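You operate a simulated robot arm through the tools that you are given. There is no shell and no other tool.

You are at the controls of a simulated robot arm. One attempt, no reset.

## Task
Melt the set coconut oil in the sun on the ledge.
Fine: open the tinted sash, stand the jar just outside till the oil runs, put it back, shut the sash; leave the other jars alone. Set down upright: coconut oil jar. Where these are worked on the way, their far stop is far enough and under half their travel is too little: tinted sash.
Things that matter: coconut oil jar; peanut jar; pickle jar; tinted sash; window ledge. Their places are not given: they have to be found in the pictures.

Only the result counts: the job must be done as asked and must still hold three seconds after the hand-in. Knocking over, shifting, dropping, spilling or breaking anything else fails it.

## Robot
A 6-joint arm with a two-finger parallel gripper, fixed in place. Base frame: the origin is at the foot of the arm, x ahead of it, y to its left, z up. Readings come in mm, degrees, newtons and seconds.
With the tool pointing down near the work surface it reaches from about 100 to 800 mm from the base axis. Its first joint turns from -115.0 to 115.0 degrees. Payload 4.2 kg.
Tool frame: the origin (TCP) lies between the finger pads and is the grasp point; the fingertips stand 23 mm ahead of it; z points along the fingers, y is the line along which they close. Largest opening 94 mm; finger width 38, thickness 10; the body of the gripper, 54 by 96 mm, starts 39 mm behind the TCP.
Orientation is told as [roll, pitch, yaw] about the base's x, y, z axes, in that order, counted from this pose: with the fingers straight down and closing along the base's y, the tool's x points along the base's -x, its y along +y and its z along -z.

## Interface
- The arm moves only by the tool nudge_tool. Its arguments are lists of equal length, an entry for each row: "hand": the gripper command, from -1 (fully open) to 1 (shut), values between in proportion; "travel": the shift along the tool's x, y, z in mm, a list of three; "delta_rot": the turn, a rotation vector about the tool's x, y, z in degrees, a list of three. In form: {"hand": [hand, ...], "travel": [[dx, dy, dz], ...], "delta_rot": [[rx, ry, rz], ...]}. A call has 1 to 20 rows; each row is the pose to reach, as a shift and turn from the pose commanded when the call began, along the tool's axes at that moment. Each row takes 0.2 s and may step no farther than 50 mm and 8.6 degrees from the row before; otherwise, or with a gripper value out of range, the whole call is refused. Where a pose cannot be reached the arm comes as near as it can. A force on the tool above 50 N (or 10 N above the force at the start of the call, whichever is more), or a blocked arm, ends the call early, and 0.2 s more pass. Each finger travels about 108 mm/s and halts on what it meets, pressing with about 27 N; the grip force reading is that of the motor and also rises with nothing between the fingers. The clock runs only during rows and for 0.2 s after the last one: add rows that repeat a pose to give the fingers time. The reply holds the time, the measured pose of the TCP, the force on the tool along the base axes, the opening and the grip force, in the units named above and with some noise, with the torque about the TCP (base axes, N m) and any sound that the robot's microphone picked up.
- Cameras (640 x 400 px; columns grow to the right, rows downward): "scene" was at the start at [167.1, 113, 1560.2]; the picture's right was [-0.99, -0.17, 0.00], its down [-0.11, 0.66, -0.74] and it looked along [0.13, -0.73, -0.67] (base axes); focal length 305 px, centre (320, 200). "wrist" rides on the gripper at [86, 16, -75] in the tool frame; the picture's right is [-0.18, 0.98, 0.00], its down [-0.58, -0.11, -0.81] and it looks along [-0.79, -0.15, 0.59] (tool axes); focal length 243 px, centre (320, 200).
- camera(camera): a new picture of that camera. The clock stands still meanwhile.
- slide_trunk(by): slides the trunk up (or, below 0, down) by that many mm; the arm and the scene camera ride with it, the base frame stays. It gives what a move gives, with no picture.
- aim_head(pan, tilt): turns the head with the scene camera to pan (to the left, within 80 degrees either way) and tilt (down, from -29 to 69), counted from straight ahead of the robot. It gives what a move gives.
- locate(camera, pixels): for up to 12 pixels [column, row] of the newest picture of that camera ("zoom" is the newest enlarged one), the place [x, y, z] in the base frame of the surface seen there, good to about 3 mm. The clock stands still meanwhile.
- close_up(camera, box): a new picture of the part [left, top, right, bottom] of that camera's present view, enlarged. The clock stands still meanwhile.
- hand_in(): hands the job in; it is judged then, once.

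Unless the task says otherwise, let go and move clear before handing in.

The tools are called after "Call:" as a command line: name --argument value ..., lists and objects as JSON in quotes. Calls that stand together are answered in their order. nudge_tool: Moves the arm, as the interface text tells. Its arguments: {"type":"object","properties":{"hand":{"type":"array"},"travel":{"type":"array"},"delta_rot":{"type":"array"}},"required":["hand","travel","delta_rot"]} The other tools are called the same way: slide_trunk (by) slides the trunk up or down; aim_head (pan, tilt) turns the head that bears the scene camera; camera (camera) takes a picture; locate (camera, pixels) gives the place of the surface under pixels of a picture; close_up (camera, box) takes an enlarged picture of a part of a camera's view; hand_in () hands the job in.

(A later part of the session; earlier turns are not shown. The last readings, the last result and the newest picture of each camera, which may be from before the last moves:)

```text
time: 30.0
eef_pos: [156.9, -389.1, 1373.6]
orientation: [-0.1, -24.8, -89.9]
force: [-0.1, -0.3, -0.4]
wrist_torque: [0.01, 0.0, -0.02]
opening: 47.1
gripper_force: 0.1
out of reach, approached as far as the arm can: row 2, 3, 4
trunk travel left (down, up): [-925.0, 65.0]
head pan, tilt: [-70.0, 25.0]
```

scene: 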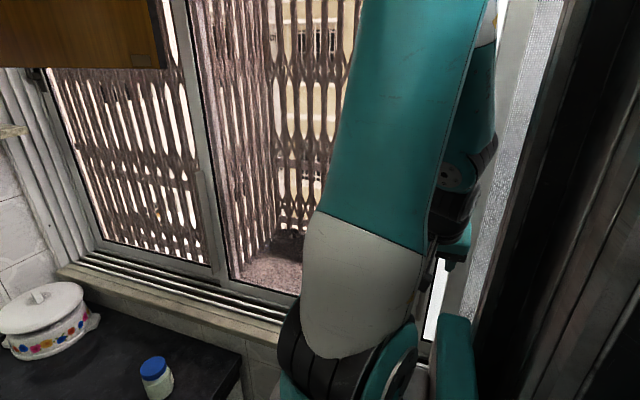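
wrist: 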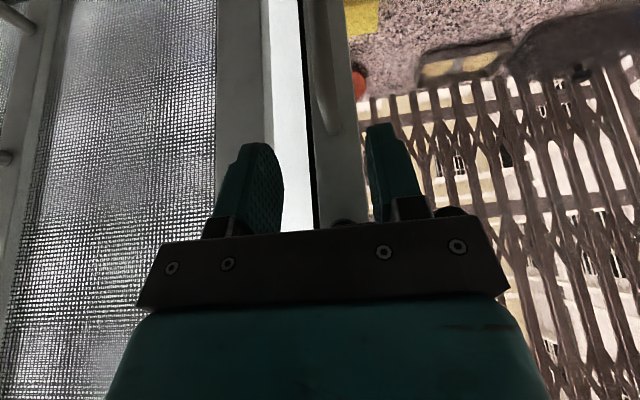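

The tool is at (157,-389,1374); I'll nudge to x≈151 and narrow the opening to ~36 mm for clearance from the crank knob, then check before sliding down.

Call:
nudge_tool --hand '[0.24, 0.24]' --travel '[[0, -4, 0], [0, -6, 0]]' --delta_rot '[[0, 0, 0], [0, 0, 0]]'

Call:
camera --camera "wrist"

Call:
locate --camera "wrist" --pixels '[[304, 5], [310, 30], [385, 60], [350, 85], [320, 110]]'

```text
time: 30.6
eef_pos: [157.0, -389.1, 1373.9]
orientation: [-0.1, -25.0, -89.9]
force: [-0.9, 0.4, -0.2]
wrist_torque: [-0.01, 0.03, 0.05]
opening: 35.8
gripper_force: 0.0
out of reach, approached as far as the arm can: row 1, 2
trunk travel left (down, up): [-925.0, 65.0]
head pan, tilt: [-70.0, 25.0]
```

```text
taken
```

wrist: 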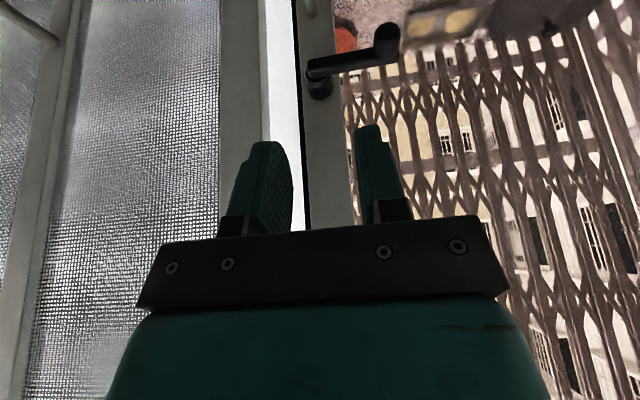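

```text
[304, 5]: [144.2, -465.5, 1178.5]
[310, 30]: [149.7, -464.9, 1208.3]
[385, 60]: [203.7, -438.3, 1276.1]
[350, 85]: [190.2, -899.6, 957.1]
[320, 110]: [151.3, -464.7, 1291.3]
```

The tool can't go further right at this depth, but the D-pull bar (x≈151) still falls between the fingers (139–175). The knob face is at about y≈-415, clear of the fingers, so I'll lower the trunk in steps.

Call:
slide_trunk --by -110

Call:
camera --camera "wrist"

Call:
camera --camera "scene"

```text
time: 32.0
eef_pos: [156.6, -389.7, 1264.4]
orientation: [-0.2, -24.9, -90.0]
force: [-0.9, 1.0, 0.6]
wrist_torque: [0.03, 0.0, -0.01]
opening: 35.6
gripper_force: 0.0
trunk travel left (down, up): [-815.0, 175.0]
head pan, tilt: [-70.0, 25.0]
```

```text
taken
```

wrist: 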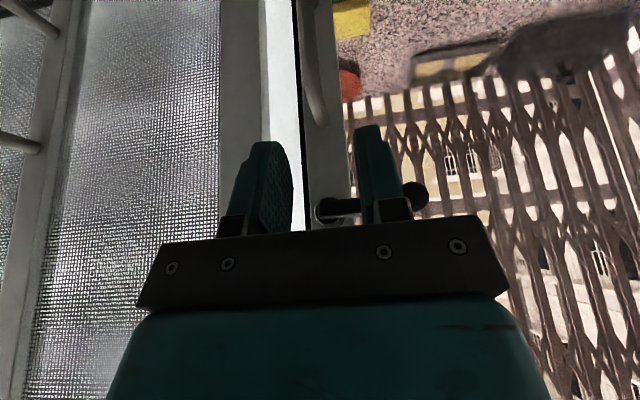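

```text
taken
```

scene: 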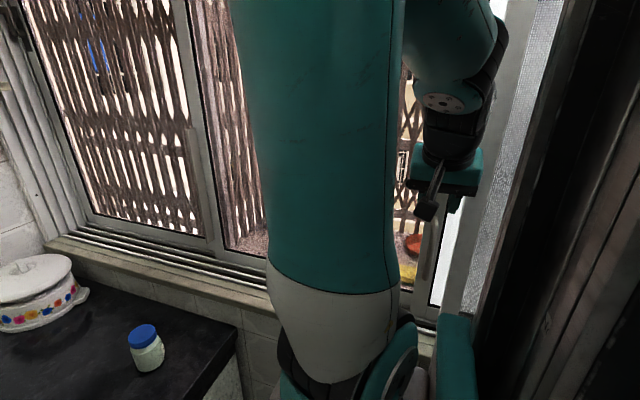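

No contact; the D-pull (315,100) lines up between the fingers (290 and 357). I'll lower the trunk another 140 mm.

Call:
slide_trunk --by -140

Call:
camera --camera "wrist"

Call:
close_up --camera "wrist" --box '[220, 60, 420, 240]'

Call:
locate --camera "wrist" --pixels '[[325, 150], [322, 180], [320, 210], [315, 120]]'

```text
time: 33.7
eef_pos: [157.0, -390.1, 1123.4]
orientation: [-0.2, -24.9, -89.9]
force: [0.6, -0.4, 0.0]
wrist_torque: [0.0, 0.0, 0.02]
opening: 35.7
gripper_force: 0.1
trunk travel left (down, up): [-675.0, 315.0]
head pan, tilt: [-70.0, 25.0]
```

```text
taken
```

wrist: 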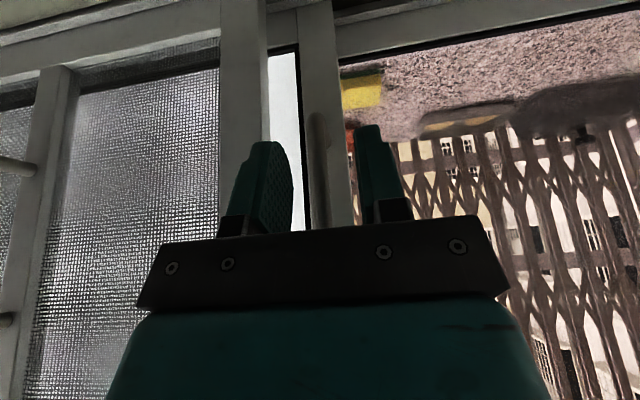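

```text
2.22 times, centred on (320, 150) of wrist
```

zoom: 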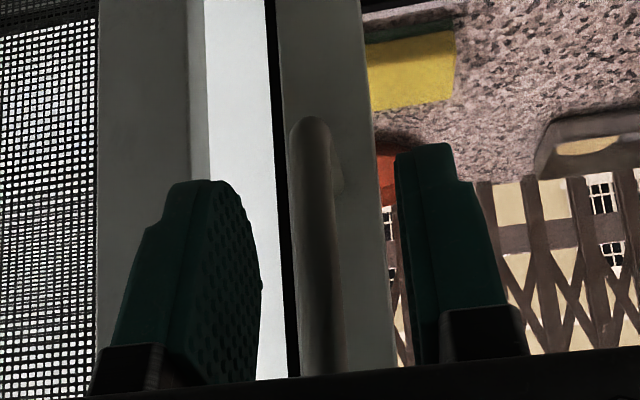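

```text
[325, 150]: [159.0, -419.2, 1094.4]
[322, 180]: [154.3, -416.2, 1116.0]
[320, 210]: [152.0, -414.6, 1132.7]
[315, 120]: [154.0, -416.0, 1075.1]
```

The bar (outer face y≈-415, x≈154) sits right between the fingers at zoom (315,250). I'll advance 31 mm toward the window and close on it.

Call:
nudge_tool --hand '[0.24, 0.24, 0.24, 1, 1, 1, 1]' --travel '[[-14, -1, 6.5], [-28, -2, 13], [-28, -2, 13], [-28, -2, 13], [-28, -2, 13], [-28, -2, 13], [-28, -2, 13]]' --delta_rot '[[0, 0, 0], [0, 0, 0], [0, 0, 0], [0, 0, 0], [0, 0, 0], [0, 0, 0], [0, 0, 0]]'

Call:
camera --camera "wrist"

```text
time: 34.1
eef_pos: [155.9, -393.1, 1125.7]
orientation: [-0.1, -24.5, -90.1]
force: [6.0, 48.7, 21.4]
wrist_torque: [-3.58, 0.44, -0.1]
opening: 35.8
gripper_force: 0.0
trunk travel left (down, up): [-675.0, 315.0]
head pan, tilt: [-70.0, 25.0]
stopped in row 1: the force on the tool passed its limit at 76 N (the readings are from after the stop); the commanded pose is now the measured one
```

```text
taken
```

wrist: 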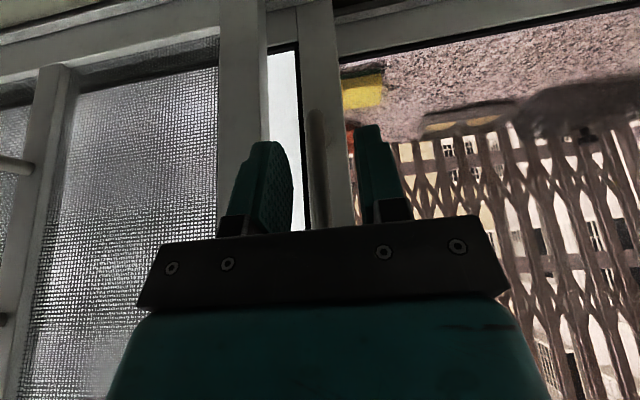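

A contact of ~50 N (mostly +y, at roughly z≈1200 by the torque) stopped the advance at y≈-393. I'll back off slightly and look from the scene camera to find what is touching.

Call:
nudge_tool --hand '[0.24, 0.24]' --travel '[[4, 0, -2], [8, 0, -4]]' --delta_rot '[[0, 0, 0], [0, 0, 0]]'

Call:
aim_head --pan -80 --tilt 15

Call:
camera --camera "scene"

Call:
close_up --camera "scene" --box '[300, 60, 500, 260]'

```text
time: 34.7
eef_pos: [156.6, -389.5, 1121.3]
orientation: [-0.1, -24.2, -90.0]
force: [-0.3, 0.5, -0.3]
wrist_torque: [-0.02, 0.03, -0.01]
opening: 35.3
gripper_force: 0.1
trunk travel left (down, up): [-675.0, 315.0]
head pan, tilt: [-70.0, 25.0]
```

```text
time: 35.4
eef_pos: [156.0, -389.1, 1122.6]
orientation: [-0.1, -24.3, -90.2]
force: [-0.2, -0.2, -0.2]
wrist_torque: [-0.01, -0.01, 0.0]
opening: 35.8
gripper_force: 0.1
trunk travel left (down, up): [-675.0, 315.0]
head pan, tilt: [-80.0, 15.0]
```

```text
taken
```

scene: 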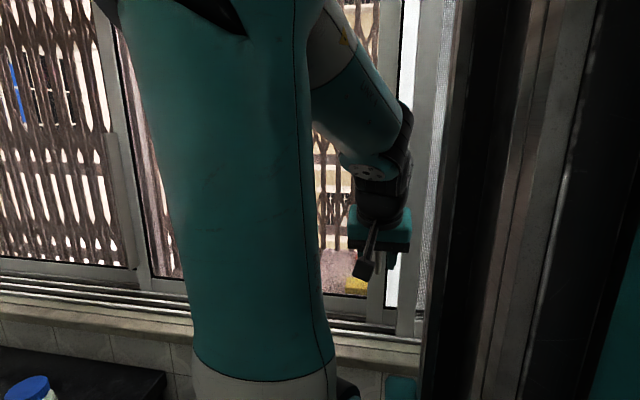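

```text
2.00 times, centred on (400, 160) of scene
```

zoom: 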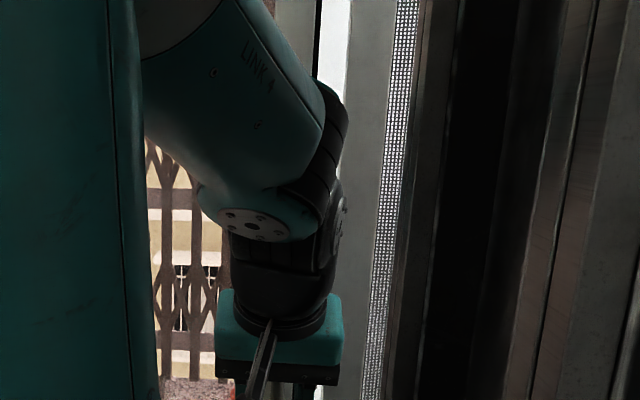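

The torque points to contact right at the bar's own x (≈155) and z≈1200, so the pull's solid shape may stand further out than it looks. I'll simply close the fingers here and see at what opening they stop.

Call:
nudge_tool --hand '[0.5, 0.8, 1, 1, 1]' --travel '[[0, 0, 0], [0, 0, 0], [0, 0, 0], [0, 0, 0], [0, 0, 0]]' --delta_rot '[[0, 0, 0], [0, 0, 0], [0, 0, 0], [0, 0, 0], [0, 0, 0]]'

Call:
close_up --camera "wrist" --box '[220, 60, 420, 240]'

```text
time: 36.6
eef_pos: [155.8, -387.8, 1123.6]
orientation: [-0.1, -24.3, -90.1]
force: [0.1, 0.5, -0.1]
wrist_torque: [0.01, 0.01, -0.03]
opening: 0.1
gripper_force: 27.3
trunk travel left (down, up): [-675.0, 315.0]
head pan, tilt: [-80.0, 15.0]
```

```text
2.22 times, centred on (320, 150) of wrist
```

zoom: 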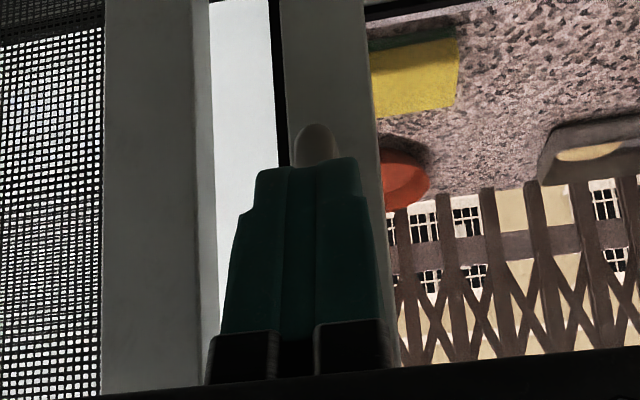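

The fingers closed fully to 0, so the bar is still ahead and it was the gripper's body that met the pull; this close to the base the tool can't tilt more. I'll instead use the strip on the sash's left stile (x≈726), where there is room, so I withdraw to the left first.

Call:
nudge_tool --hand '[1, 1, 1, 1, 1, 1, 1]' --travel '[[0, 40, 0], [0, 80, 0], [0, 120, 0], [-7, 160, -7], [-13, 200, -14], [-20, 240, -21], [-26, 280, -28]]' --delta_rot '[[0, 0, 0], [0, 0, 0], [0, 0, 0], [0, 0, 0], [0, 0, 0], [0, 0, 0], [0, 0, 0]]'

Call:
camera --camera "wrist"

```text
time: 38.2
eef_pos: [435.4, -400.1, 1156.3]
orientation: [0.0, -24.5, -90.2]
force: [-1.2, 1.3, 0.1]
wrist_torque: [-0.02, 0.01, 0.02]
opening: 0.2
gripper_force: 27.3
trunk travel left (down, up): [-675.0, 315.0]
head pan, tilt: [-80.0, 15.0]
```

```text
taken
```

wrist: 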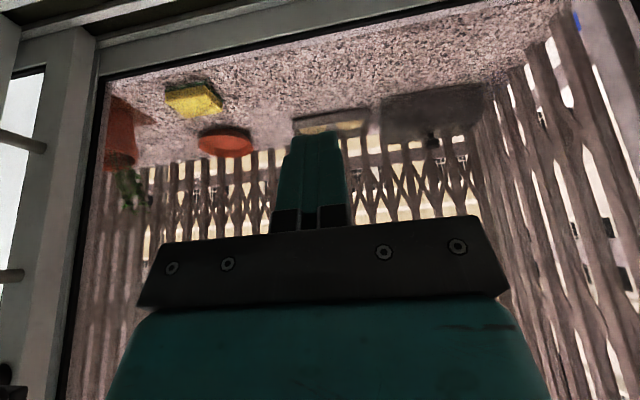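

The way is clear and the ledge items show at (190,100), (225,140), (330,125) and the pot at (118,135). I'll move left to x≈640 and tilt the tool to about 60° from vertical.

Call:
nudge_tool --hand '[1, 1, 1, 1, 1]' --travel '[[0, 42, 0], [0, 84, 0], [0, 126, 0], [0, 168, 0], [0, 210, 0]]' --delta_rot '[[0, -7.1, 0], [0, -14.2, 0], [0, -21.3, 0], [0, -28.4, 0], [0, -35.5, 0]]'

Call:
camera --camera "wrist"

Call:
aim_head --pan -45 --tilt 15

Call:
camera --camera "scene"

```text
time: 39.4
eef_pos: [648.1, -401.4, 1162.7]
orientation: [0.0, -60.0, -90.3]
force: [-0.4, 0.4, 0.8]
wrist_torque: [0.02, 0.01, 0.02]
opening: 0.0
gripper_force: 27.0
trunk travel left (down, up): [-675.0, 315.0]
head pan, tilt: [-80.0, 15.0]
```

```text
taken
```

wrist: 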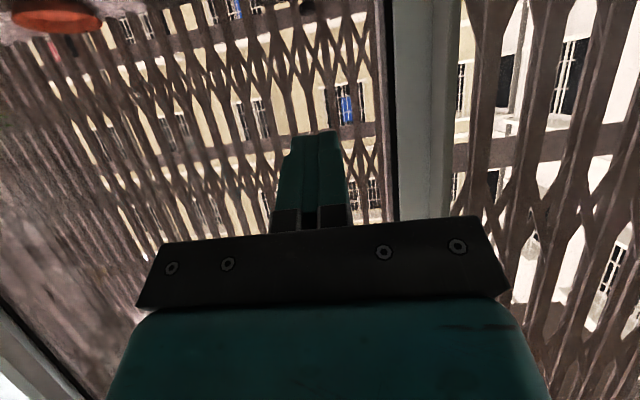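

```text
time: 40.4
eef_pos: [647.9, -401.5, 1162.6]
orientation: [0.0, -59.8, -90.1]
force: [0.4, 0.0, 0.0]
wrist_torque: [0.02, 0.03, 0.0]
opening: 0.0
gripper_force: 27.2
trunk travel left (down, up): [-675.0, 315.0]
head pan, tilt: [-45.0, 15.0]
```

```text
taken
```

scene: 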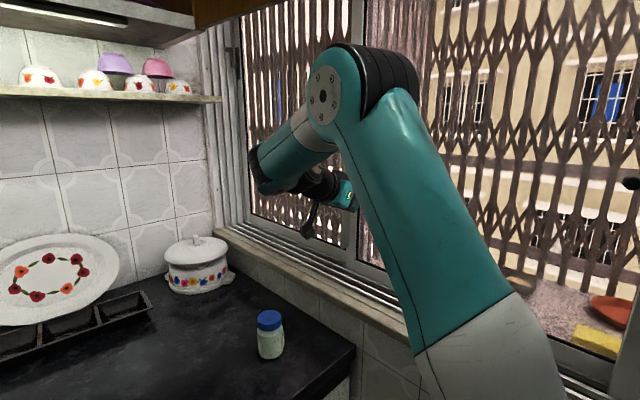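

Through the pane left of the stile (col<385) the building looks cream, while right of the strip (col>455) it looks white, so the middle sash is the tinted one. I'll measure the stile and strip.

Call:
close_up --camera "wrist" --box '[340, 0, 520, 220]'

Call:
locate --camera "wrist" --pixels '[[405, 50], [425, 50], [445, 50], [452, 100], [400, 150], [415, 150], [430, 150], [445, 150], [440, 200], [458, 20], [390, 100], [435, 100]]'

```text
1.82 times, centred on (430, 110) of wrist
```

zoom: 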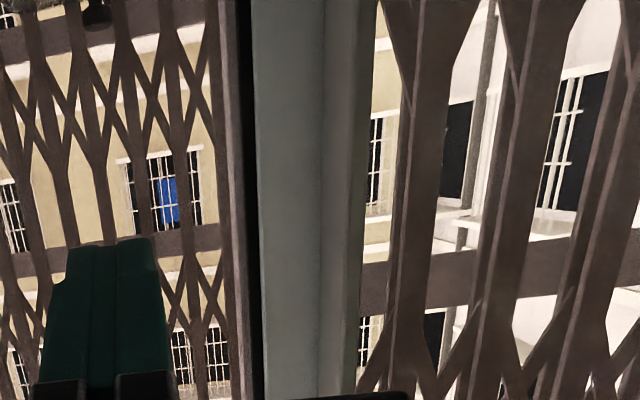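

```text
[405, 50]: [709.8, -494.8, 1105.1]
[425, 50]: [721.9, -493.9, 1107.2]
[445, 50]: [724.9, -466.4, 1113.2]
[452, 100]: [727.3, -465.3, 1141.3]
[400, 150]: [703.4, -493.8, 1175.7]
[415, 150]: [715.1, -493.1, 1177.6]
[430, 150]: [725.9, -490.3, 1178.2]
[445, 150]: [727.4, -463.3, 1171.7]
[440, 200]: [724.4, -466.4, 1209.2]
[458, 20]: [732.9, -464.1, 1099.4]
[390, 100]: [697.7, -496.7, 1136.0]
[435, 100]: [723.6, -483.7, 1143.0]
```

The stile face is at y≈-494 (x≈697–723) and the strip is a thin fin at x≈723–733 standing out to y≈-464, which the fingers can grip. I'll open to ~40 mm and line up in front of it at x≈728.

Call:
nudge_tool --hand '[0.15, 0.15, 0.15]' --travel '[[-5, 40, 8], [-9.5, 80, 16.5], [-9.5, 80, 16.5]]' --delta_rot '[[0, 0, 0], [0, 0, 0], [0, 0, 0]]'

Call:
close_up --camera "wrist" --box '[220, 0, 420, 230]'

Call:
locate --camera "zoom" --pixels '[[320, 30], [320, 80], [325, 120]]'

```text
time: 41.2
eef_pos: [727.5, -420.9, 1163.6]
orientation: [-0.1, -59.8, -90.0]
force: [0.0, 0.6, -0.8]
wrist_torque: [0.0, -0.03, -0.02]
opening: 39.8
gripper_force: 0.2
trunk travel left (down, up): [-675.0, 315.0]
head pan, tilt: [-45.0, 15.0]
```

```text
1.74 times, centred on (320, 115) of wrist
```

zoom: 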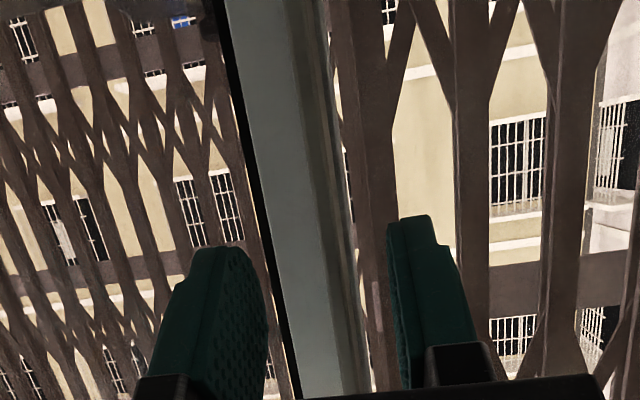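

```text
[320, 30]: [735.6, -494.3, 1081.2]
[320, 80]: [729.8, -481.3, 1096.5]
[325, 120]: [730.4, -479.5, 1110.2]
```

The fin passes between the fingers (zoom columns 315–365). I'll advance 36 mm and close on it.

Call:
nudge_tool --hand '[0.15, 0.15, 0.15, 0.6, 1, 1, 1]' --travel '[[-9, 1, 15.6], [-18, 2, 31], [-18, 2, 31], [-18, 2, 31], [-18, 2, 31], [-18, 2, 31], [-18, 2, 31]]' --delta_rot '[[0, 0, 0], [0, 0, 0], [0, 0, 0], [0, 0, 0], [0, 0, 0], [0, 0, 0], [0, 0, 0]]'

Call:
close_up --camera "wrist" --box '[220, 0, 420, 230]'

```text
time: 42.8
eef_pos: [727.8, -455.7, 1159.4]
orientation: [-0.3, -59.8, -90.2]
force: [-8.6, 2.8, -3.9]
wrist_torque: [-0.26, -0.79, 0.27]
opening: 6.6
gripper_force: 45.4
trunk travel left (down, up): [-675.0, 315.0]
head pan, tilt: [-45.0, 15.0]
```

```text
1.74 times, centred on (320, 115) of wrist
```

zoom: 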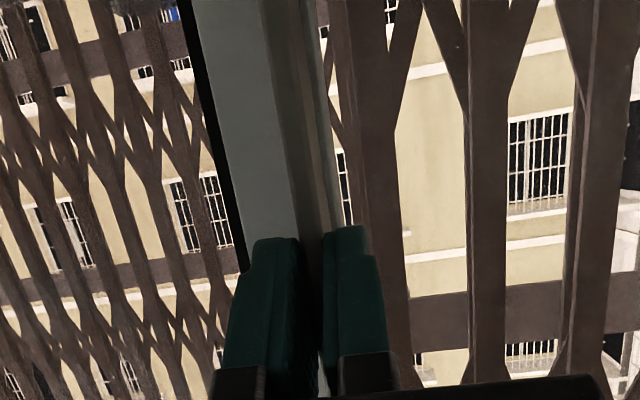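

The fingers hold the fin (opening 6.6 mm, grip 45 N). I'll pull it left (+x) slowly for a first 30 mm.

Call:
nudge_tool --hand '[1, 1, 1, 1, 1]' --travel '[[0, 6, 0], [0, 12, 0], [0, 18, 0], [0, 24, 0], [0, 30, 0]]' --delta_rot '[[0, 0, 0], [0, 0, 0], [0, 0, 0], [0, 0, 0], [0, 0, 0]]'

Call:
camera --camera "wrist"

Call:
camera --camera "scene"

```text
time: 43.3
eef_pos: [729.9, -456.4, 1160.0]
orientation: [-0.7, -59.7, -90.8]
force: [-20.7, 11.1, 2.8]
wrist_torque: [-0.28, -0.52, 0.56]
opening: 7.2
gripper_force: 45.1
trunk travel left (down, up): [-675.0, 315.0]
head pan, tilt: [-45.0, 15.0]
stopped in row 2: the force on the tool passed its limit at 58 N (the readings are from after the stop); the commanded pose is now the measured one
```

```text
taken
```

wrist: 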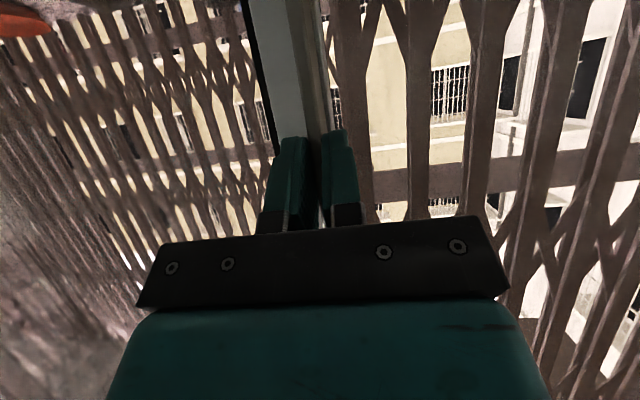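

```text
taken
```

scene: 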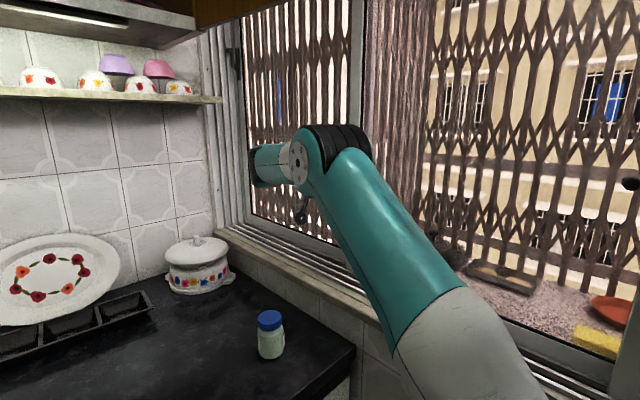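

The fin is firmly held but would not move left at 58 N. The right stile with the D-pull sits on another plane (y≈-467) than this one (y≈-494), so I'll probe where the tinted pane really is with the scene camera before forcing anything.

Call:
locate --camera "scene" --pixels '[[470, 60], [540, 60], [610, 60], [470, 150], [540, 150], [610, 150], [500, 240], [570, 240], [620, 240], [520, 300], [570, 330], [620, 300]]'

Call:
close_up --camera "scene" --box '[400, 0, 640, 400]'

Call:
locate --camera "scene" --pixels '[[270, 60], [290, 120], [330, 60], [300, 200], [265, 180], [380, 100], [400, 150], [420, 200], [440, 250], [410, 60], [440, 120], [455, 200]]'

```text
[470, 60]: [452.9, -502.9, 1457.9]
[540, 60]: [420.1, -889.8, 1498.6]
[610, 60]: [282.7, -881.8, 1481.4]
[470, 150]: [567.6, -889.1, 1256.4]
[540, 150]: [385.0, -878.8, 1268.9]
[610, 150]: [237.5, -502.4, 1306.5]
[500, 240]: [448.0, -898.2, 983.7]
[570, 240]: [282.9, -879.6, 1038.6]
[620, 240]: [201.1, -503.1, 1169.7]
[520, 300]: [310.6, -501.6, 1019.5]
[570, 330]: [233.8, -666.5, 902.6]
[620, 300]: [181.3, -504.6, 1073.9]
```

```text
1.00 times, centred on (520, 200) of scene (not enlarged: the box is as wide or as high as the picture)
```

zoom: 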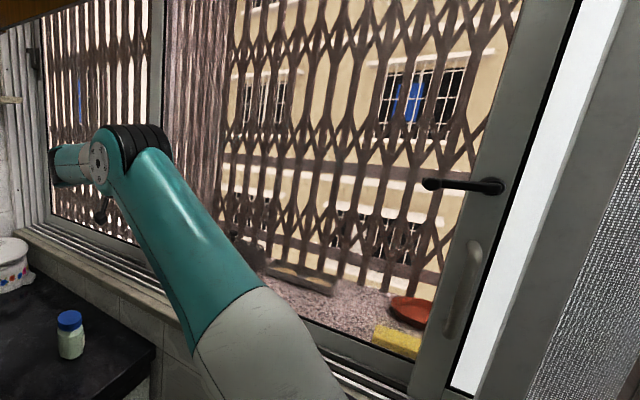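

```text
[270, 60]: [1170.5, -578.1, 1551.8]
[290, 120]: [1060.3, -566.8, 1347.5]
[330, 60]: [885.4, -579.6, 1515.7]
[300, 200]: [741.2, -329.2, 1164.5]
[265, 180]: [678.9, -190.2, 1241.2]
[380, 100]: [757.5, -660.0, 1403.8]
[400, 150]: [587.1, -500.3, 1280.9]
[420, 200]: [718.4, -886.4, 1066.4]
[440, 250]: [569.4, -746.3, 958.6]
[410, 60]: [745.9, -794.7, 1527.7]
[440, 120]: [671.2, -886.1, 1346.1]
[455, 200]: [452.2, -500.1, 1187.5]
```

Locate hits semi-clear glass at y≈-502 all over the middle pane but never on the left pane, so the middle sash is the tinted one; the D-pull's stile (y≈-467) belongs to the next sash to the right. So the tinted sash should slide right (-x) behind it, and I'll pull the fin that way.

Call:
nudge_tool --hand '[1, 1, 1, 1, 1, 1]' --travel '[[0, -4, 0], [0, -8, 0], [0, -14, 0], [0, -20, 0], [0, -26, 0], [0, -32, 0]]' --delta_rot '[[0, 0, 0], [0, 0, 0], [0, 0, 0], [0, 0, 0], [0, 0, 0], [0, 0, 0]]'

Call:
camera --camera "wrist"

```text
time: 44.7
eef_pos: [698.6, -456.6, 1159.9]
orientation: [-0.5, -59.9, -90.7]
force: [3.9, 0.6, 23.4]
wrist_torque: [-1.2, -0.52, 0.86]
opening: 7.1
gripper_force: 44.8
trunk travel left (down, up): [-675.0, 315.0]
head pan, tilt: [-45.0, 15.0]
```

```text
taken
```

wrist: 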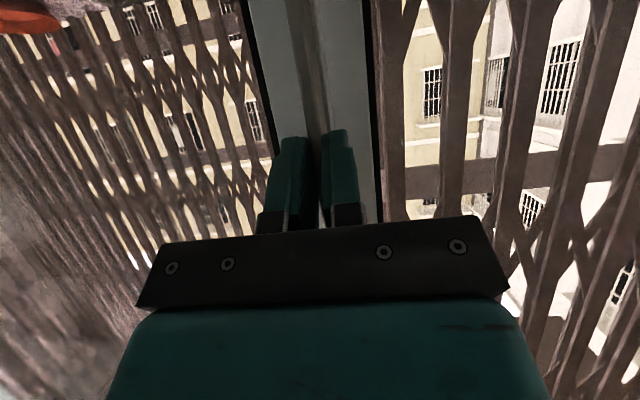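

It moved 30 mm to the right with low force, and the left sash's own stile now shows at (350,80). I'll keep sliding it.

Call:
nudge_tool --hand '[1, 1, 1, 1, 1, 1, 1, 1, 1, 1, 1, 1, 1, 1, 1, 1]' --travel '[[0, -12, 0], [0, -28, 0], [0, -46, 0], [0, -64, 0], [0, -82, 0], [0, -100, 0], [0, -118, 0], [0, -136, 0], [0, -154, 0], [0, -172, 0], [0, -190, 0], [0, -208, 0], [0, -226, 0], [0, -244, 0], [0, -260, 0], [0, -270, 0]]' --delta_rot '[[0, 0, 0], [0, 0, 0], [0, 0, 0], [0, 0, 0], [0, 0, 0], [0, 0, 0], [0, 0, 0], [0, 0, 0], [0, 0, 0], [0, 0, 0], [0, 0, 0], [0, 0, 0], [0, 0, 0], [0, 0, 0], [0, 0, 0], [0, 0, 0]]'

Call:
camera --camera "wrist"

Call:
camera --camera "scene"

```text
time: 48.1
eef_pos: [427.2, -453.9, 1158.3]
orientation: [-0.8, -59.5, -90.4]
force: [3.4, -37.5, -4.6]
wrist_torque: [-0.03, -0.99, 0.56]
opening: 7.1
gripper_force: 45.3
trunk travel left (down, up): [-675.0, 315.0]
head pan, tilt: [-45.0, 15.0]
```

```text
taken
```

wrist: 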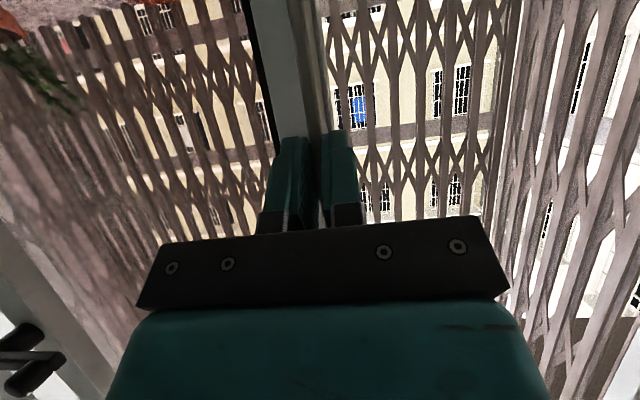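

```text
taken
```

scene: 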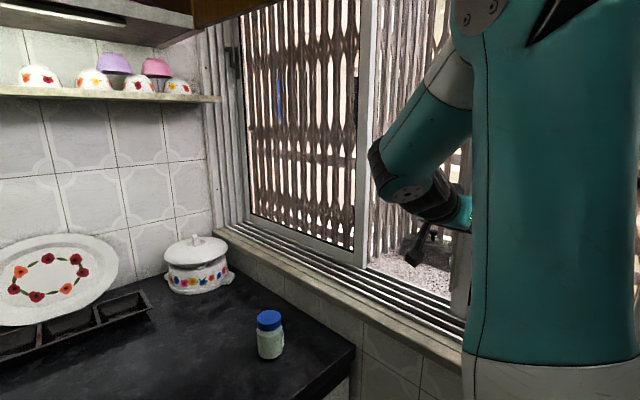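

The sash has slid 300 mm (fin at x≈427) and the ledge now shows bright and untinted through the gap at scene (430,270). I'll ease the sideways strain a little and slide it further right.

Call:
nudge_tool --hand '[1, 1, 1, 1, 1, 1]' --travel '[[-1.5, -4, 2.6], [-1.5, -14, 2.6], [-1.5, -26, 2.6], [-1.5, -38, 2.6], [-1.5, -50, 2.6], [-1.5, -58, 2.6]]' --delta_rot '[[0, 0, 0], [0, 0, 0], [0, 0, 0], [0, 0, 0], [0, 0, 0], [0, 0, 0]]'

```text
time: 49.5
eef_pos: [370.0, -453.9, 1158.6]
orientation: [-1.2, -59.6, -90.1]
force: [2.7, 0.7, -10.9]
wrist_torque: [1.44, -1.21, 0.48]
opening: 7.2
gripper_force: 45.8
trunk travel left (down, up): [-675.0, 315.0]
head pan, tilt: [-45.0, 15.0]
```

The sash is at 358 mm of travel with low force. I'll try another 40 mm toward its stop.

Call:
nudge_tool --hand '[1, 1, 1, 1, 1]' --travel '[[0, -6, 0], [0, -14, 0], [0, -24, 0], [0, -34, 0], [0, -42, 0]]' --delta_rot '[[0, 0, 0], [0, 0, 0], [0, 0, 0], [0, 0, 0], [0, 0, 0]]'

```text
time: 50.7
eef_pos: [330.7, -453.4, 1158.4]
orientation: [-1.0, -59.5, -90.2]
force: [1.9, -4.7, -28.5]
wrist_torque: [1.01, -1.09, 0.46]
opening: 7.2
gripper_force: 45.3
trunk travel left (down, up): [-675.0, 315.0]
head pan, tilt: [-45.0, 15.0]
```

Still sliding freely (fin at x≈331). One more 40 mm step, easing the vertical strain.

Call:
nudge_tool --hand '[1, 1, 1, 1, 1]' --travel '[[1.7, -6, 1], [1.7, -14, 1], [1.7, -24, 1], [1.7, -34, 1], [1.7, -42, 1]]' --delta_rot '[[0, 0, 0], [0, 0, 0], [0, 0, 0], [0, 0, 0], [0, 0, 0]]'

```text
time: 51.9
eef_pos: [287.8, -455.0, 1159.7]
orientation: [-0.9, -59.7, -90.3]
force: [10.7, -15.0, -20.3]
wrist_torque: [-0.19, -1.07, 0.52]
opening: 7.0
gripper_force: 45.5
trunk travel left (down, up): [-675.0, 315.0]
head pan, tilt: [-45.0, 15.0]
```

The fin is now at x≈288, i.e. about 440 mm of travel, giving a wide opening. I'll release and withdraw while reducing the tilt so the wrist stays within reach.

Call:
nudge_tool --hand '[0.15, 0.15, 0.15, 0.15, 0.15, 0.15, 0.15]' --travel '[[0, 0, 0], [0, 0, 0], [4, 0, -6.5], [8, 0, -13], [11, 0, -19.5], [15, 0, -26], [17, 0, -30]]' --delta_rot '[[0, 0, 0], [0, 0, 0], [0, 6.2, 0], [0, 12.5, 0], [0, 18.7, 0], [0, 25, 0], [0, 25, 0]]'

Call:
camera --camera "wrist"

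```text
time: 53.5
eef_pos: [287.7, -417.8, 1158.4]
orientation: [-0.4, -34.6, -90.6]
force: [-0.1, 0.6, -0.1]
wrist_torque: [0.02, 0.0, -0.02]
opening: 40.0
gripper_force: 0.0
trunk travel left (down, up): [-675.0, 315.0]
head pan, tilt: [-45.0, 15.0]
```

```text
taken
```

wrist: 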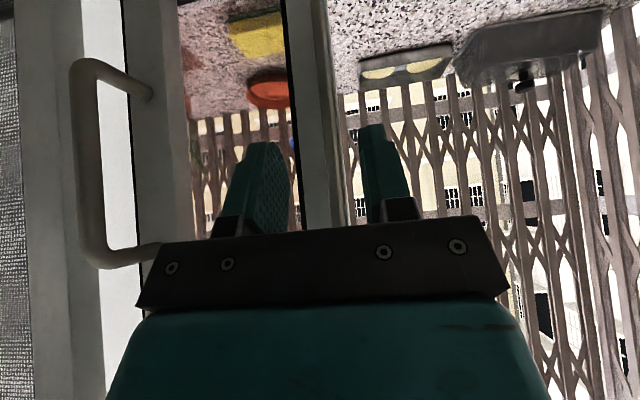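

Released cleanly at (288,-418,1158), and the view right of the stile is clearly untinted. I'll measure the ledge and the things standing on it through the opening.

Call:
locate --camera "wrist" --pixels '[[400, 30], [440, 10], [350, 30], [370, 62], [410, 70], [450, 48], [470, 55], [530, 35], [600, 15], [500, 30], [350, 85], [430, 5]]'

Call:
close_up --camera "wrist" --box '[300, 0, 640, 130]'

```text
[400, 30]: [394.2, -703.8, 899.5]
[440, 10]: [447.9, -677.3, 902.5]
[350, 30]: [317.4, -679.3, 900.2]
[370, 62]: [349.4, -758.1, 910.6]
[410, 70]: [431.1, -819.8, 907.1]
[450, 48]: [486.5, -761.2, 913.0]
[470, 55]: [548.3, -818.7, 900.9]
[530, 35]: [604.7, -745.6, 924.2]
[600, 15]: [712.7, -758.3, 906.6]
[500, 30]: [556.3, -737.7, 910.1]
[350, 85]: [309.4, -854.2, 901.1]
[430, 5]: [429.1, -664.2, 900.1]
```

```text
1.88 times, centred on (470, 65) of wrist
```

zoom: 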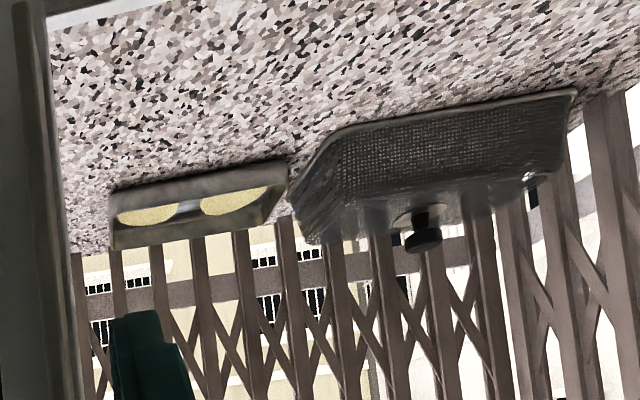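

The ledge (z≈900) is free from x≈320–700 and y≈-560 to -730; the tray starts at y≈-755 and the mesh cover at x≥540, y≤-735. I'll aim the scene camera at the jar and measure it.

Call:
aim_head --pan -35 --tilt 35

Call:
camera --camera "scene"

Call:
close_up --camera "scene" --box '[260, 130, 400, 250]'

```text
time: 54.4
eef_pos: [287.4, -416.8, 1161.2]
orientation: [-0.5, -34.8, -90.7]
force: [0.3, -0.6, 0.0]
wrist_torque: [0.02, 0.02, 0.01]
opening: 40.2
gripper_force: 0.1
trunk travel left (down, up): [-675.0, 315.0]
head pan, tilt: [-35.0, 35.0]
```

```text
taken
```

scene: 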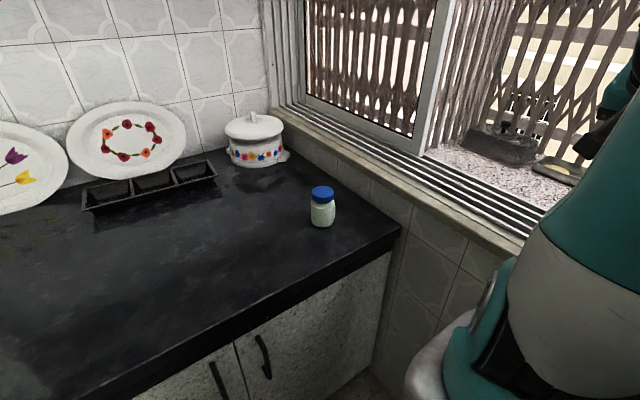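

```text
3.33 times, centred on (330, 190) of scene
```

zoom: 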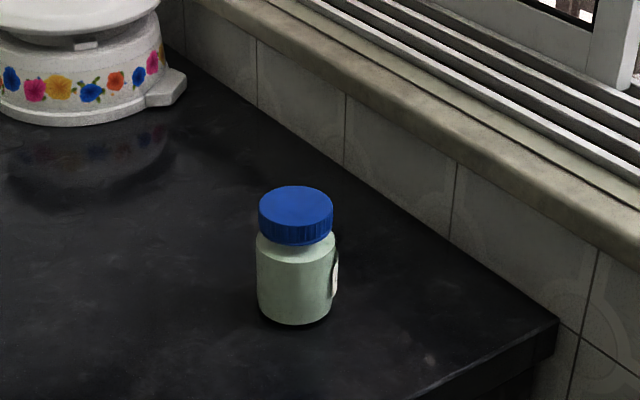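

Call:
locate --camera "zoom" --pixels '[[296, 190], [296, 210], [296, 228], [263, 210], [330, 212], [294, 318], [262, 285], [328, 290], [294, 280], [294, 335], [460, 165], [555, 320]]'

```text
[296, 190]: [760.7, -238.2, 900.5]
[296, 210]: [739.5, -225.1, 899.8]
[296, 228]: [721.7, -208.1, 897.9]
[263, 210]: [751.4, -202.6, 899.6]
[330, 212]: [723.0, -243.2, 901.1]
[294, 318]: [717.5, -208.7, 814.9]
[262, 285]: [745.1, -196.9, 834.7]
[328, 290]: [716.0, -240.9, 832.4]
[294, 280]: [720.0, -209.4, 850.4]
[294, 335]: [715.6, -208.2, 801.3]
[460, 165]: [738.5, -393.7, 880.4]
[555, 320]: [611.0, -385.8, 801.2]
```

The jar's lid top centre is near (740,-224,900), with a lid about 50 mm and body about 54 mm across, standing on the counter at z≈800. I'll straighten the tool and carry it over to above the jar with the fingers fully open.

Call:
nudge_tool --hand '[-1, -1, -1, -1, -1, -1]' --travel '[[12, 20, -12], [26, 50, -27], [41, 82, -43], [56, 115, -58], [70, 150, -74], [70, 150, -74]]' --delta_rot '[[0, 7, 0], [0, 14, 0], [0, 21, 0], [0, 28, 0], [0, 34.8, 0], [0, 34.8, 0]]'

```text
time: 55.8
eef_pos: [438.5, -319.5, 1180.1]
orientation: [-0.4, 0.2, -91.1]
force: [-0.9, 0.3, 0.3]
wrist_torque: [-0.01, 0.02, -0.02]
opening: 93.9
gripper_force: 0.1
trunk travel left (down, up): [-675.0, 315.0]
head pan, tilt: [-35.0, 35.0]
```

The tool is vertical at (438,-320,1180). I'll move above the jar at (740,-224,1000) and trim the small angle errors.

Call:
nudge_tool --hand '[-1, -1, -1, -1, -1, -1, -1, -1, -1]' --travel '[[13, 37, 20], [26, 75, 42], [38, 112, 65], [51, 150, 88], [64, 187, 111], [77, 225, 134], [89, 262, 157], [101, 299.6, 180], [101, 299.6, 180]]' --delta_rot '[[0, 0.1, -0.3], [0, 0.2, -0.6], [0, 0.3, -0.9], [-0.2, 0.4, -1.1], [-0.2, 0.4, -1.1], [-0.2, 0.4, -1.1], [-0.2, 0.4, -1.1], [-0.2, 0.4, -1.1], [-0.2, 0.4, -1.1]]'

Call:
camera --camera "wrist"

Call:
camera --camera "scene"

```text
time: 57.8
eef_pos: [736.5, -227.8, 996.8]
orientation: [-0.2, 0.5, -89.8]
force: [-0.4, -0.2, 0.8]
wrist_torque: [0.01, -0.02, 0.0]
opening: 94.1
gripper_force: 0.1
trunk travel left (down, up): [-675.0, 315.0]
head pan, tilt: [-35.0, 35.0]
```

```text
taken
```

wrist: 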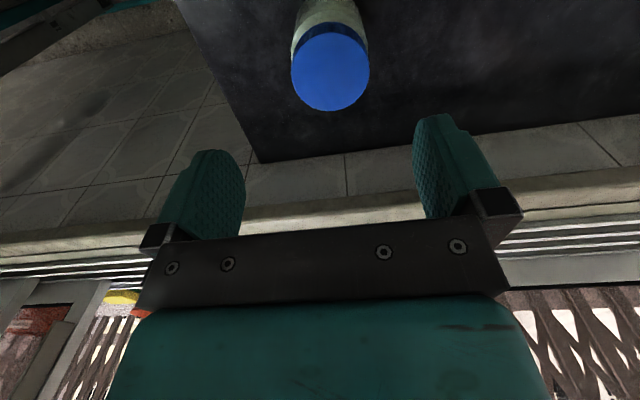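

```text
taken
```

scene: 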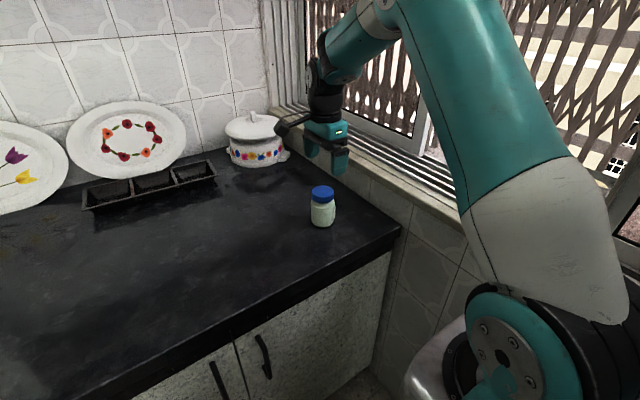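

The jar's lid shows at wrist (330,67). I'll measure it from here to centre the grip exactly.

Call:
locate --camera "wrist" --pixels '[[330, 67], [292, 67], [369, 67], [330, 108], [330, 30], [330, 10], [298, 40], [366, 40]]'

```text
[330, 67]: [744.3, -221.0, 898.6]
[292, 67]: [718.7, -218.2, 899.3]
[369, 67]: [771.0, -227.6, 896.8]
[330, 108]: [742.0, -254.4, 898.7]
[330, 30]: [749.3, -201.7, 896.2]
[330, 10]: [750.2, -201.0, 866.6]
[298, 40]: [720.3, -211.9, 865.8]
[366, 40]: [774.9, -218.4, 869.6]
```

The lid centre is about (744.5,-227), so I shift 7 mm in x and descend to z≈868 with the fingers straddling the jar.

Call:
nudge_tool --hand '[-1, -1, -1, -1, -1, -1]' --travel '[[1, 8, 0], [1, 8, 35], [1, 8, 70], [1, 8, 100], [1, 8, 118], [1, 8, 128]]' --delta_rot '[[-0.4, 0, 0], [-0.4, 0, 0], [-0.4, 0, 0], [-0.4, 0, 0], [-0.4, 0, 0], [-0.4, 0, 0]]'

Call:
camera --camera "wrist"

Call:
close_up --camera "scene" --box '[260, 100, 400, 250]'

```text
time: 59.1
eef_pos: [746.4, -222.7, 869.2]
orientation: [0.2, 0.4, -89.9]
force: [-0.2, 0.9, -0.2]
wrist_torque: [-0.02, -0.02, 0.0]
opening: 93.9
gripper_force: 0.0
trunk travel left (down, up): [-675.0, 315.0]
head pan, tilt: [-35.0, 35.0]
```

```text
taken
```

wrist: 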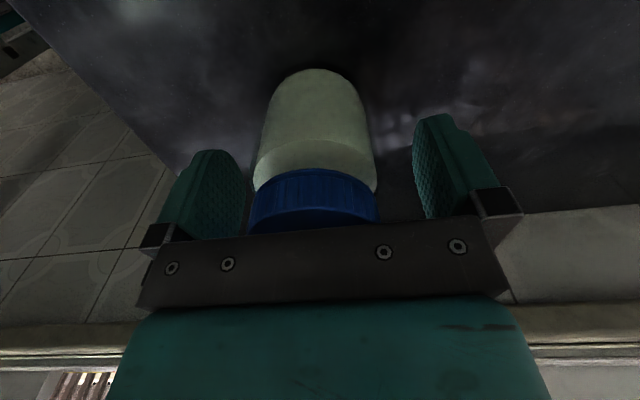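

```text
2.67 times, centred on (330, 175) of scene
```

zoom: 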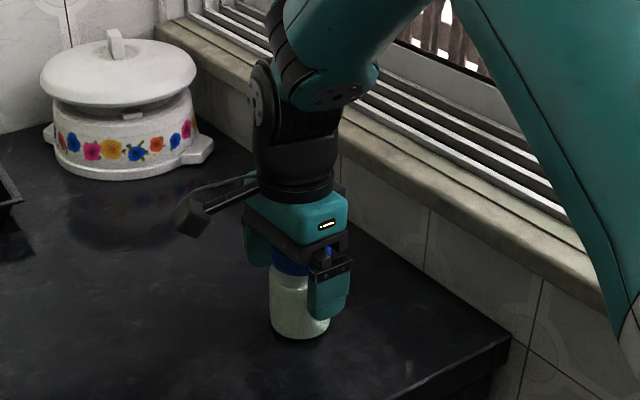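

The fingers straddle the jar (wrist (315,150)); I'll trim y by -4 mm and close gently on it.

Call:
nudge_tool --hand '[-1, -0.4, 0, 0.5, 1, 1, 1]' --travel '[[-4, -1.5, 0], [-4, -1.5, 0], [-4, -1.5, 0], [-4, -1.5, 0], [-4, -1.5, 0], [-4, -1.5, 0], [-4, -1.5, 0]]' --delta_rot '[[0, 0, 0], [0, 0, 0], [0, 0, 0], [0, 0, 0], [0, 0, 0], [0, 0, 0], [0, 0, 0]]'

Call:
camera --camera "wrist"

```text
time: 60.8
eef_pos: [747.4, -227.4, 869.5]
orientation: [0.2, 0.5, -89.9]
force: [-0.4, -0.4, 0.4]
wrist_torque: [-0.04, 0.13, 0.03]
opening: 65.4
gripper_force: 26.4
trunk travel left (down, up): [-675.0, 315.0]
head pan, tilt: [-35.0, 35.0]
```

```text
taken
```

wrist: 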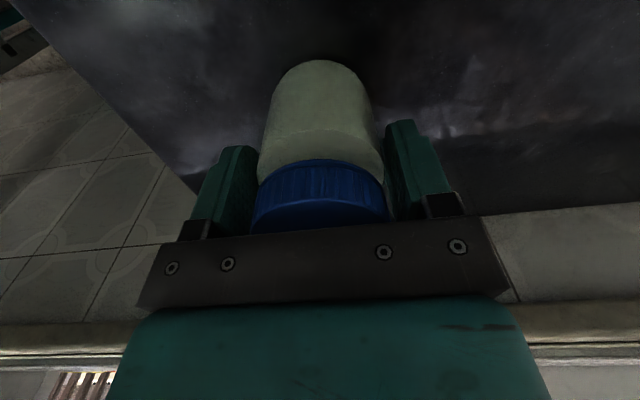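

The jar is held (opening 65 mm, grip 26 N). I'll lift it straight up 210 mm.

Call:
nudge_tool --hand '[1, 1, 1, 1, 1, 1, 1, 1]' --travel '[[0, 0, -8], [0, 0, -30], [0, 0, -60], [0, 0, -95], [0, 0, -130], [0, 0, -165], [0, 0, -195], [0, 0, -210]]' --delta_rot '[[0, 0, 0], [0, 0, 0], [0, 0, 0], [0, 0, 0], [0, 0, 0], [0, 0, 0], [0, 0, 0], [0, 0, 0]]'

Call:
camera --camera "wrist"

Call:
camera --camera "scene"

```text
time: 62.5
eef_pos: [745.2, -229.5, 1078.7]
orientation: [0.3, 0.5, -89.9]
force: [0.0, 0.5, -4.2]
wrist_torque: [0.02, 0.02, -0.01]
opening: 65.2
gripper_force: 26.7
trunk travel left (down, up): [-675.0, 315.0]
head pan, tilt: [-35.0, 35.0]
```

```text
taken
```

wrist: 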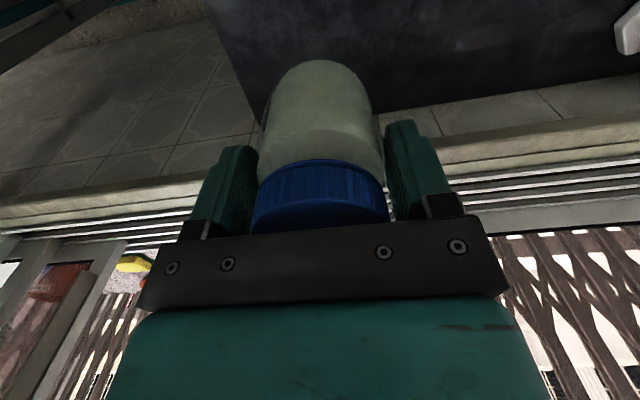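

```text
taken
```

scene: 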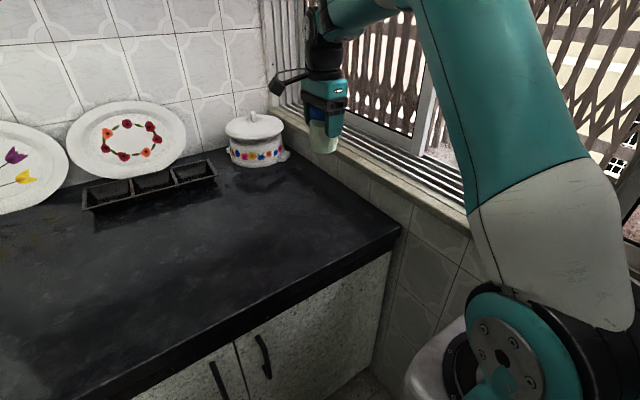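

The jar is safely up (weight ≈4 N, bottom near z≈1010). I'll carry it in front of the opening at (540,-320,1080).

Call:
nudge_tool --hand '[1, 1, 1, 1, 1, 1, 1]' --travel '[[-10, -22, 0], [-27, -62, 0], [-45, -103, 0], [-63, -144, 0], [-80, -183, 0], [-90, -205, 0], [-90, -205, 0]]' --delta_rot '[[0, 0, 0], [0, 0, 0], [0, 0, 0], [0, 0, 0], [0, 0, 0], [0, 0, 0], [0, 0, 0]]'

Call:
aim_head --pan -55 --tilt 25

Call:
camera --camera "scene"

Call:
camera --camera "wrist"

```text
time: 64.2
eef_pos: [537.4, -317.2, 1079.5]
orientation: [0.2, 0.5, -89.9]
force: [-0.1, -0.9, -4.1]
wrist_torque: [0.0, 0.03, 0.0]
opening: 65.2
gripper_force: 27.3
trunk travel left (down, up): [-675.0, 315.0]
head pan, tilt: [-35.0, 35.0]
```

```text
time: 65.0
eef_pos: [537.9, -318.3, 1079.5]
orientation: [0.1, 0.5, -90.0]
force: [-0.7, -1.4, -3.7]
wrist_torque: [0.03, 0.04, 0.02]
opening: 65.1
gripper_force: 27.2
trunk travel left (down, up): [-675.0, 315.0]
head pan, tilt: [-55.0, 25.0]
```

```text
taken
```

scene: 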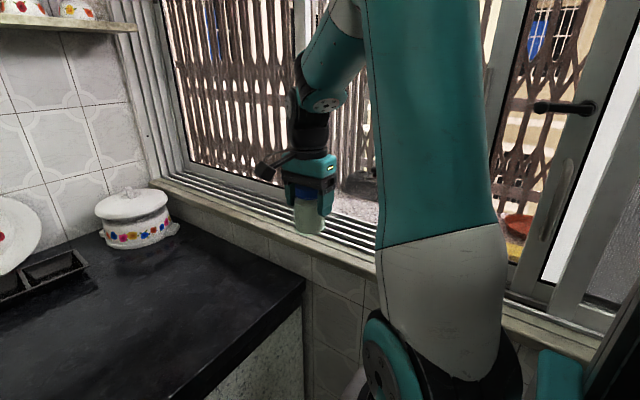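

```text
taken
```

wrist: 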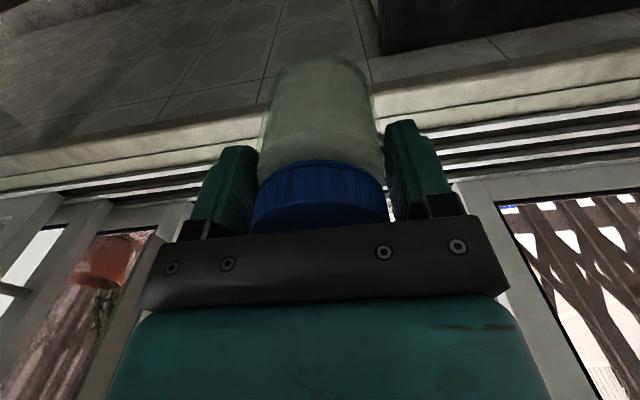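

The opening lies between the sash's stile (wrist (130,280)) and the left sash's stile (480,250), with the jar centred. I'll push out 150 mm first and look.

Call:
nudge_tool --hand '[1, 1, 1, 1, 1, 1]' --travel '[[-15, 0, 0], [-45, 0, 0], [-80, 0, 0], [-115, 0, 0], [-145, 0, 0], [-150, 0, 0]]' --delta_rot '[[0, 0, 0], [0, 0, 0], [0, 0, 0], [0, 0, 0], [0, 0, 0], [0, 0, 0]]'

Call:
camera --camera "scene"

Call:
camera --camera "wrist"

```text
time: 66.4
eef_pos: [540.1, -467.8, 1079.3]
orientation: [0.2, 0.5, -89.9]
force: [-0.4, -0.6, -4.3]
wrist_torque: [0.02, -0.03, 0.0]
opening: 65.2
gripper_force: 26.5
trunk travel left (down, up): [-675.0, 315.0]
head pan, tilt: [-55.0, 25.0]
```

```text
taken
```

scene: 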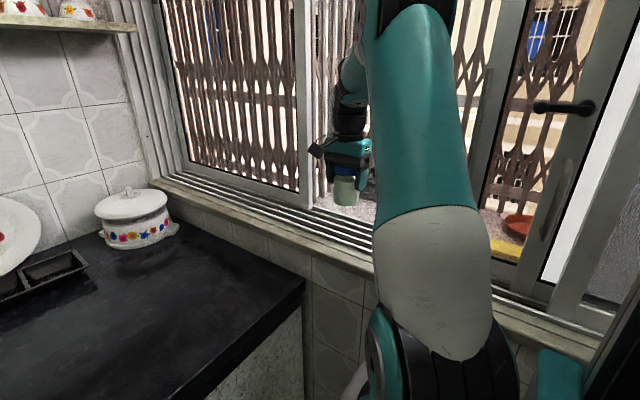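

```text
taken
```

wrist: 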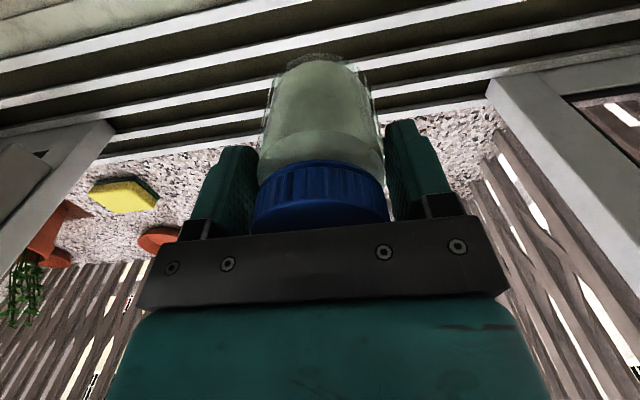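

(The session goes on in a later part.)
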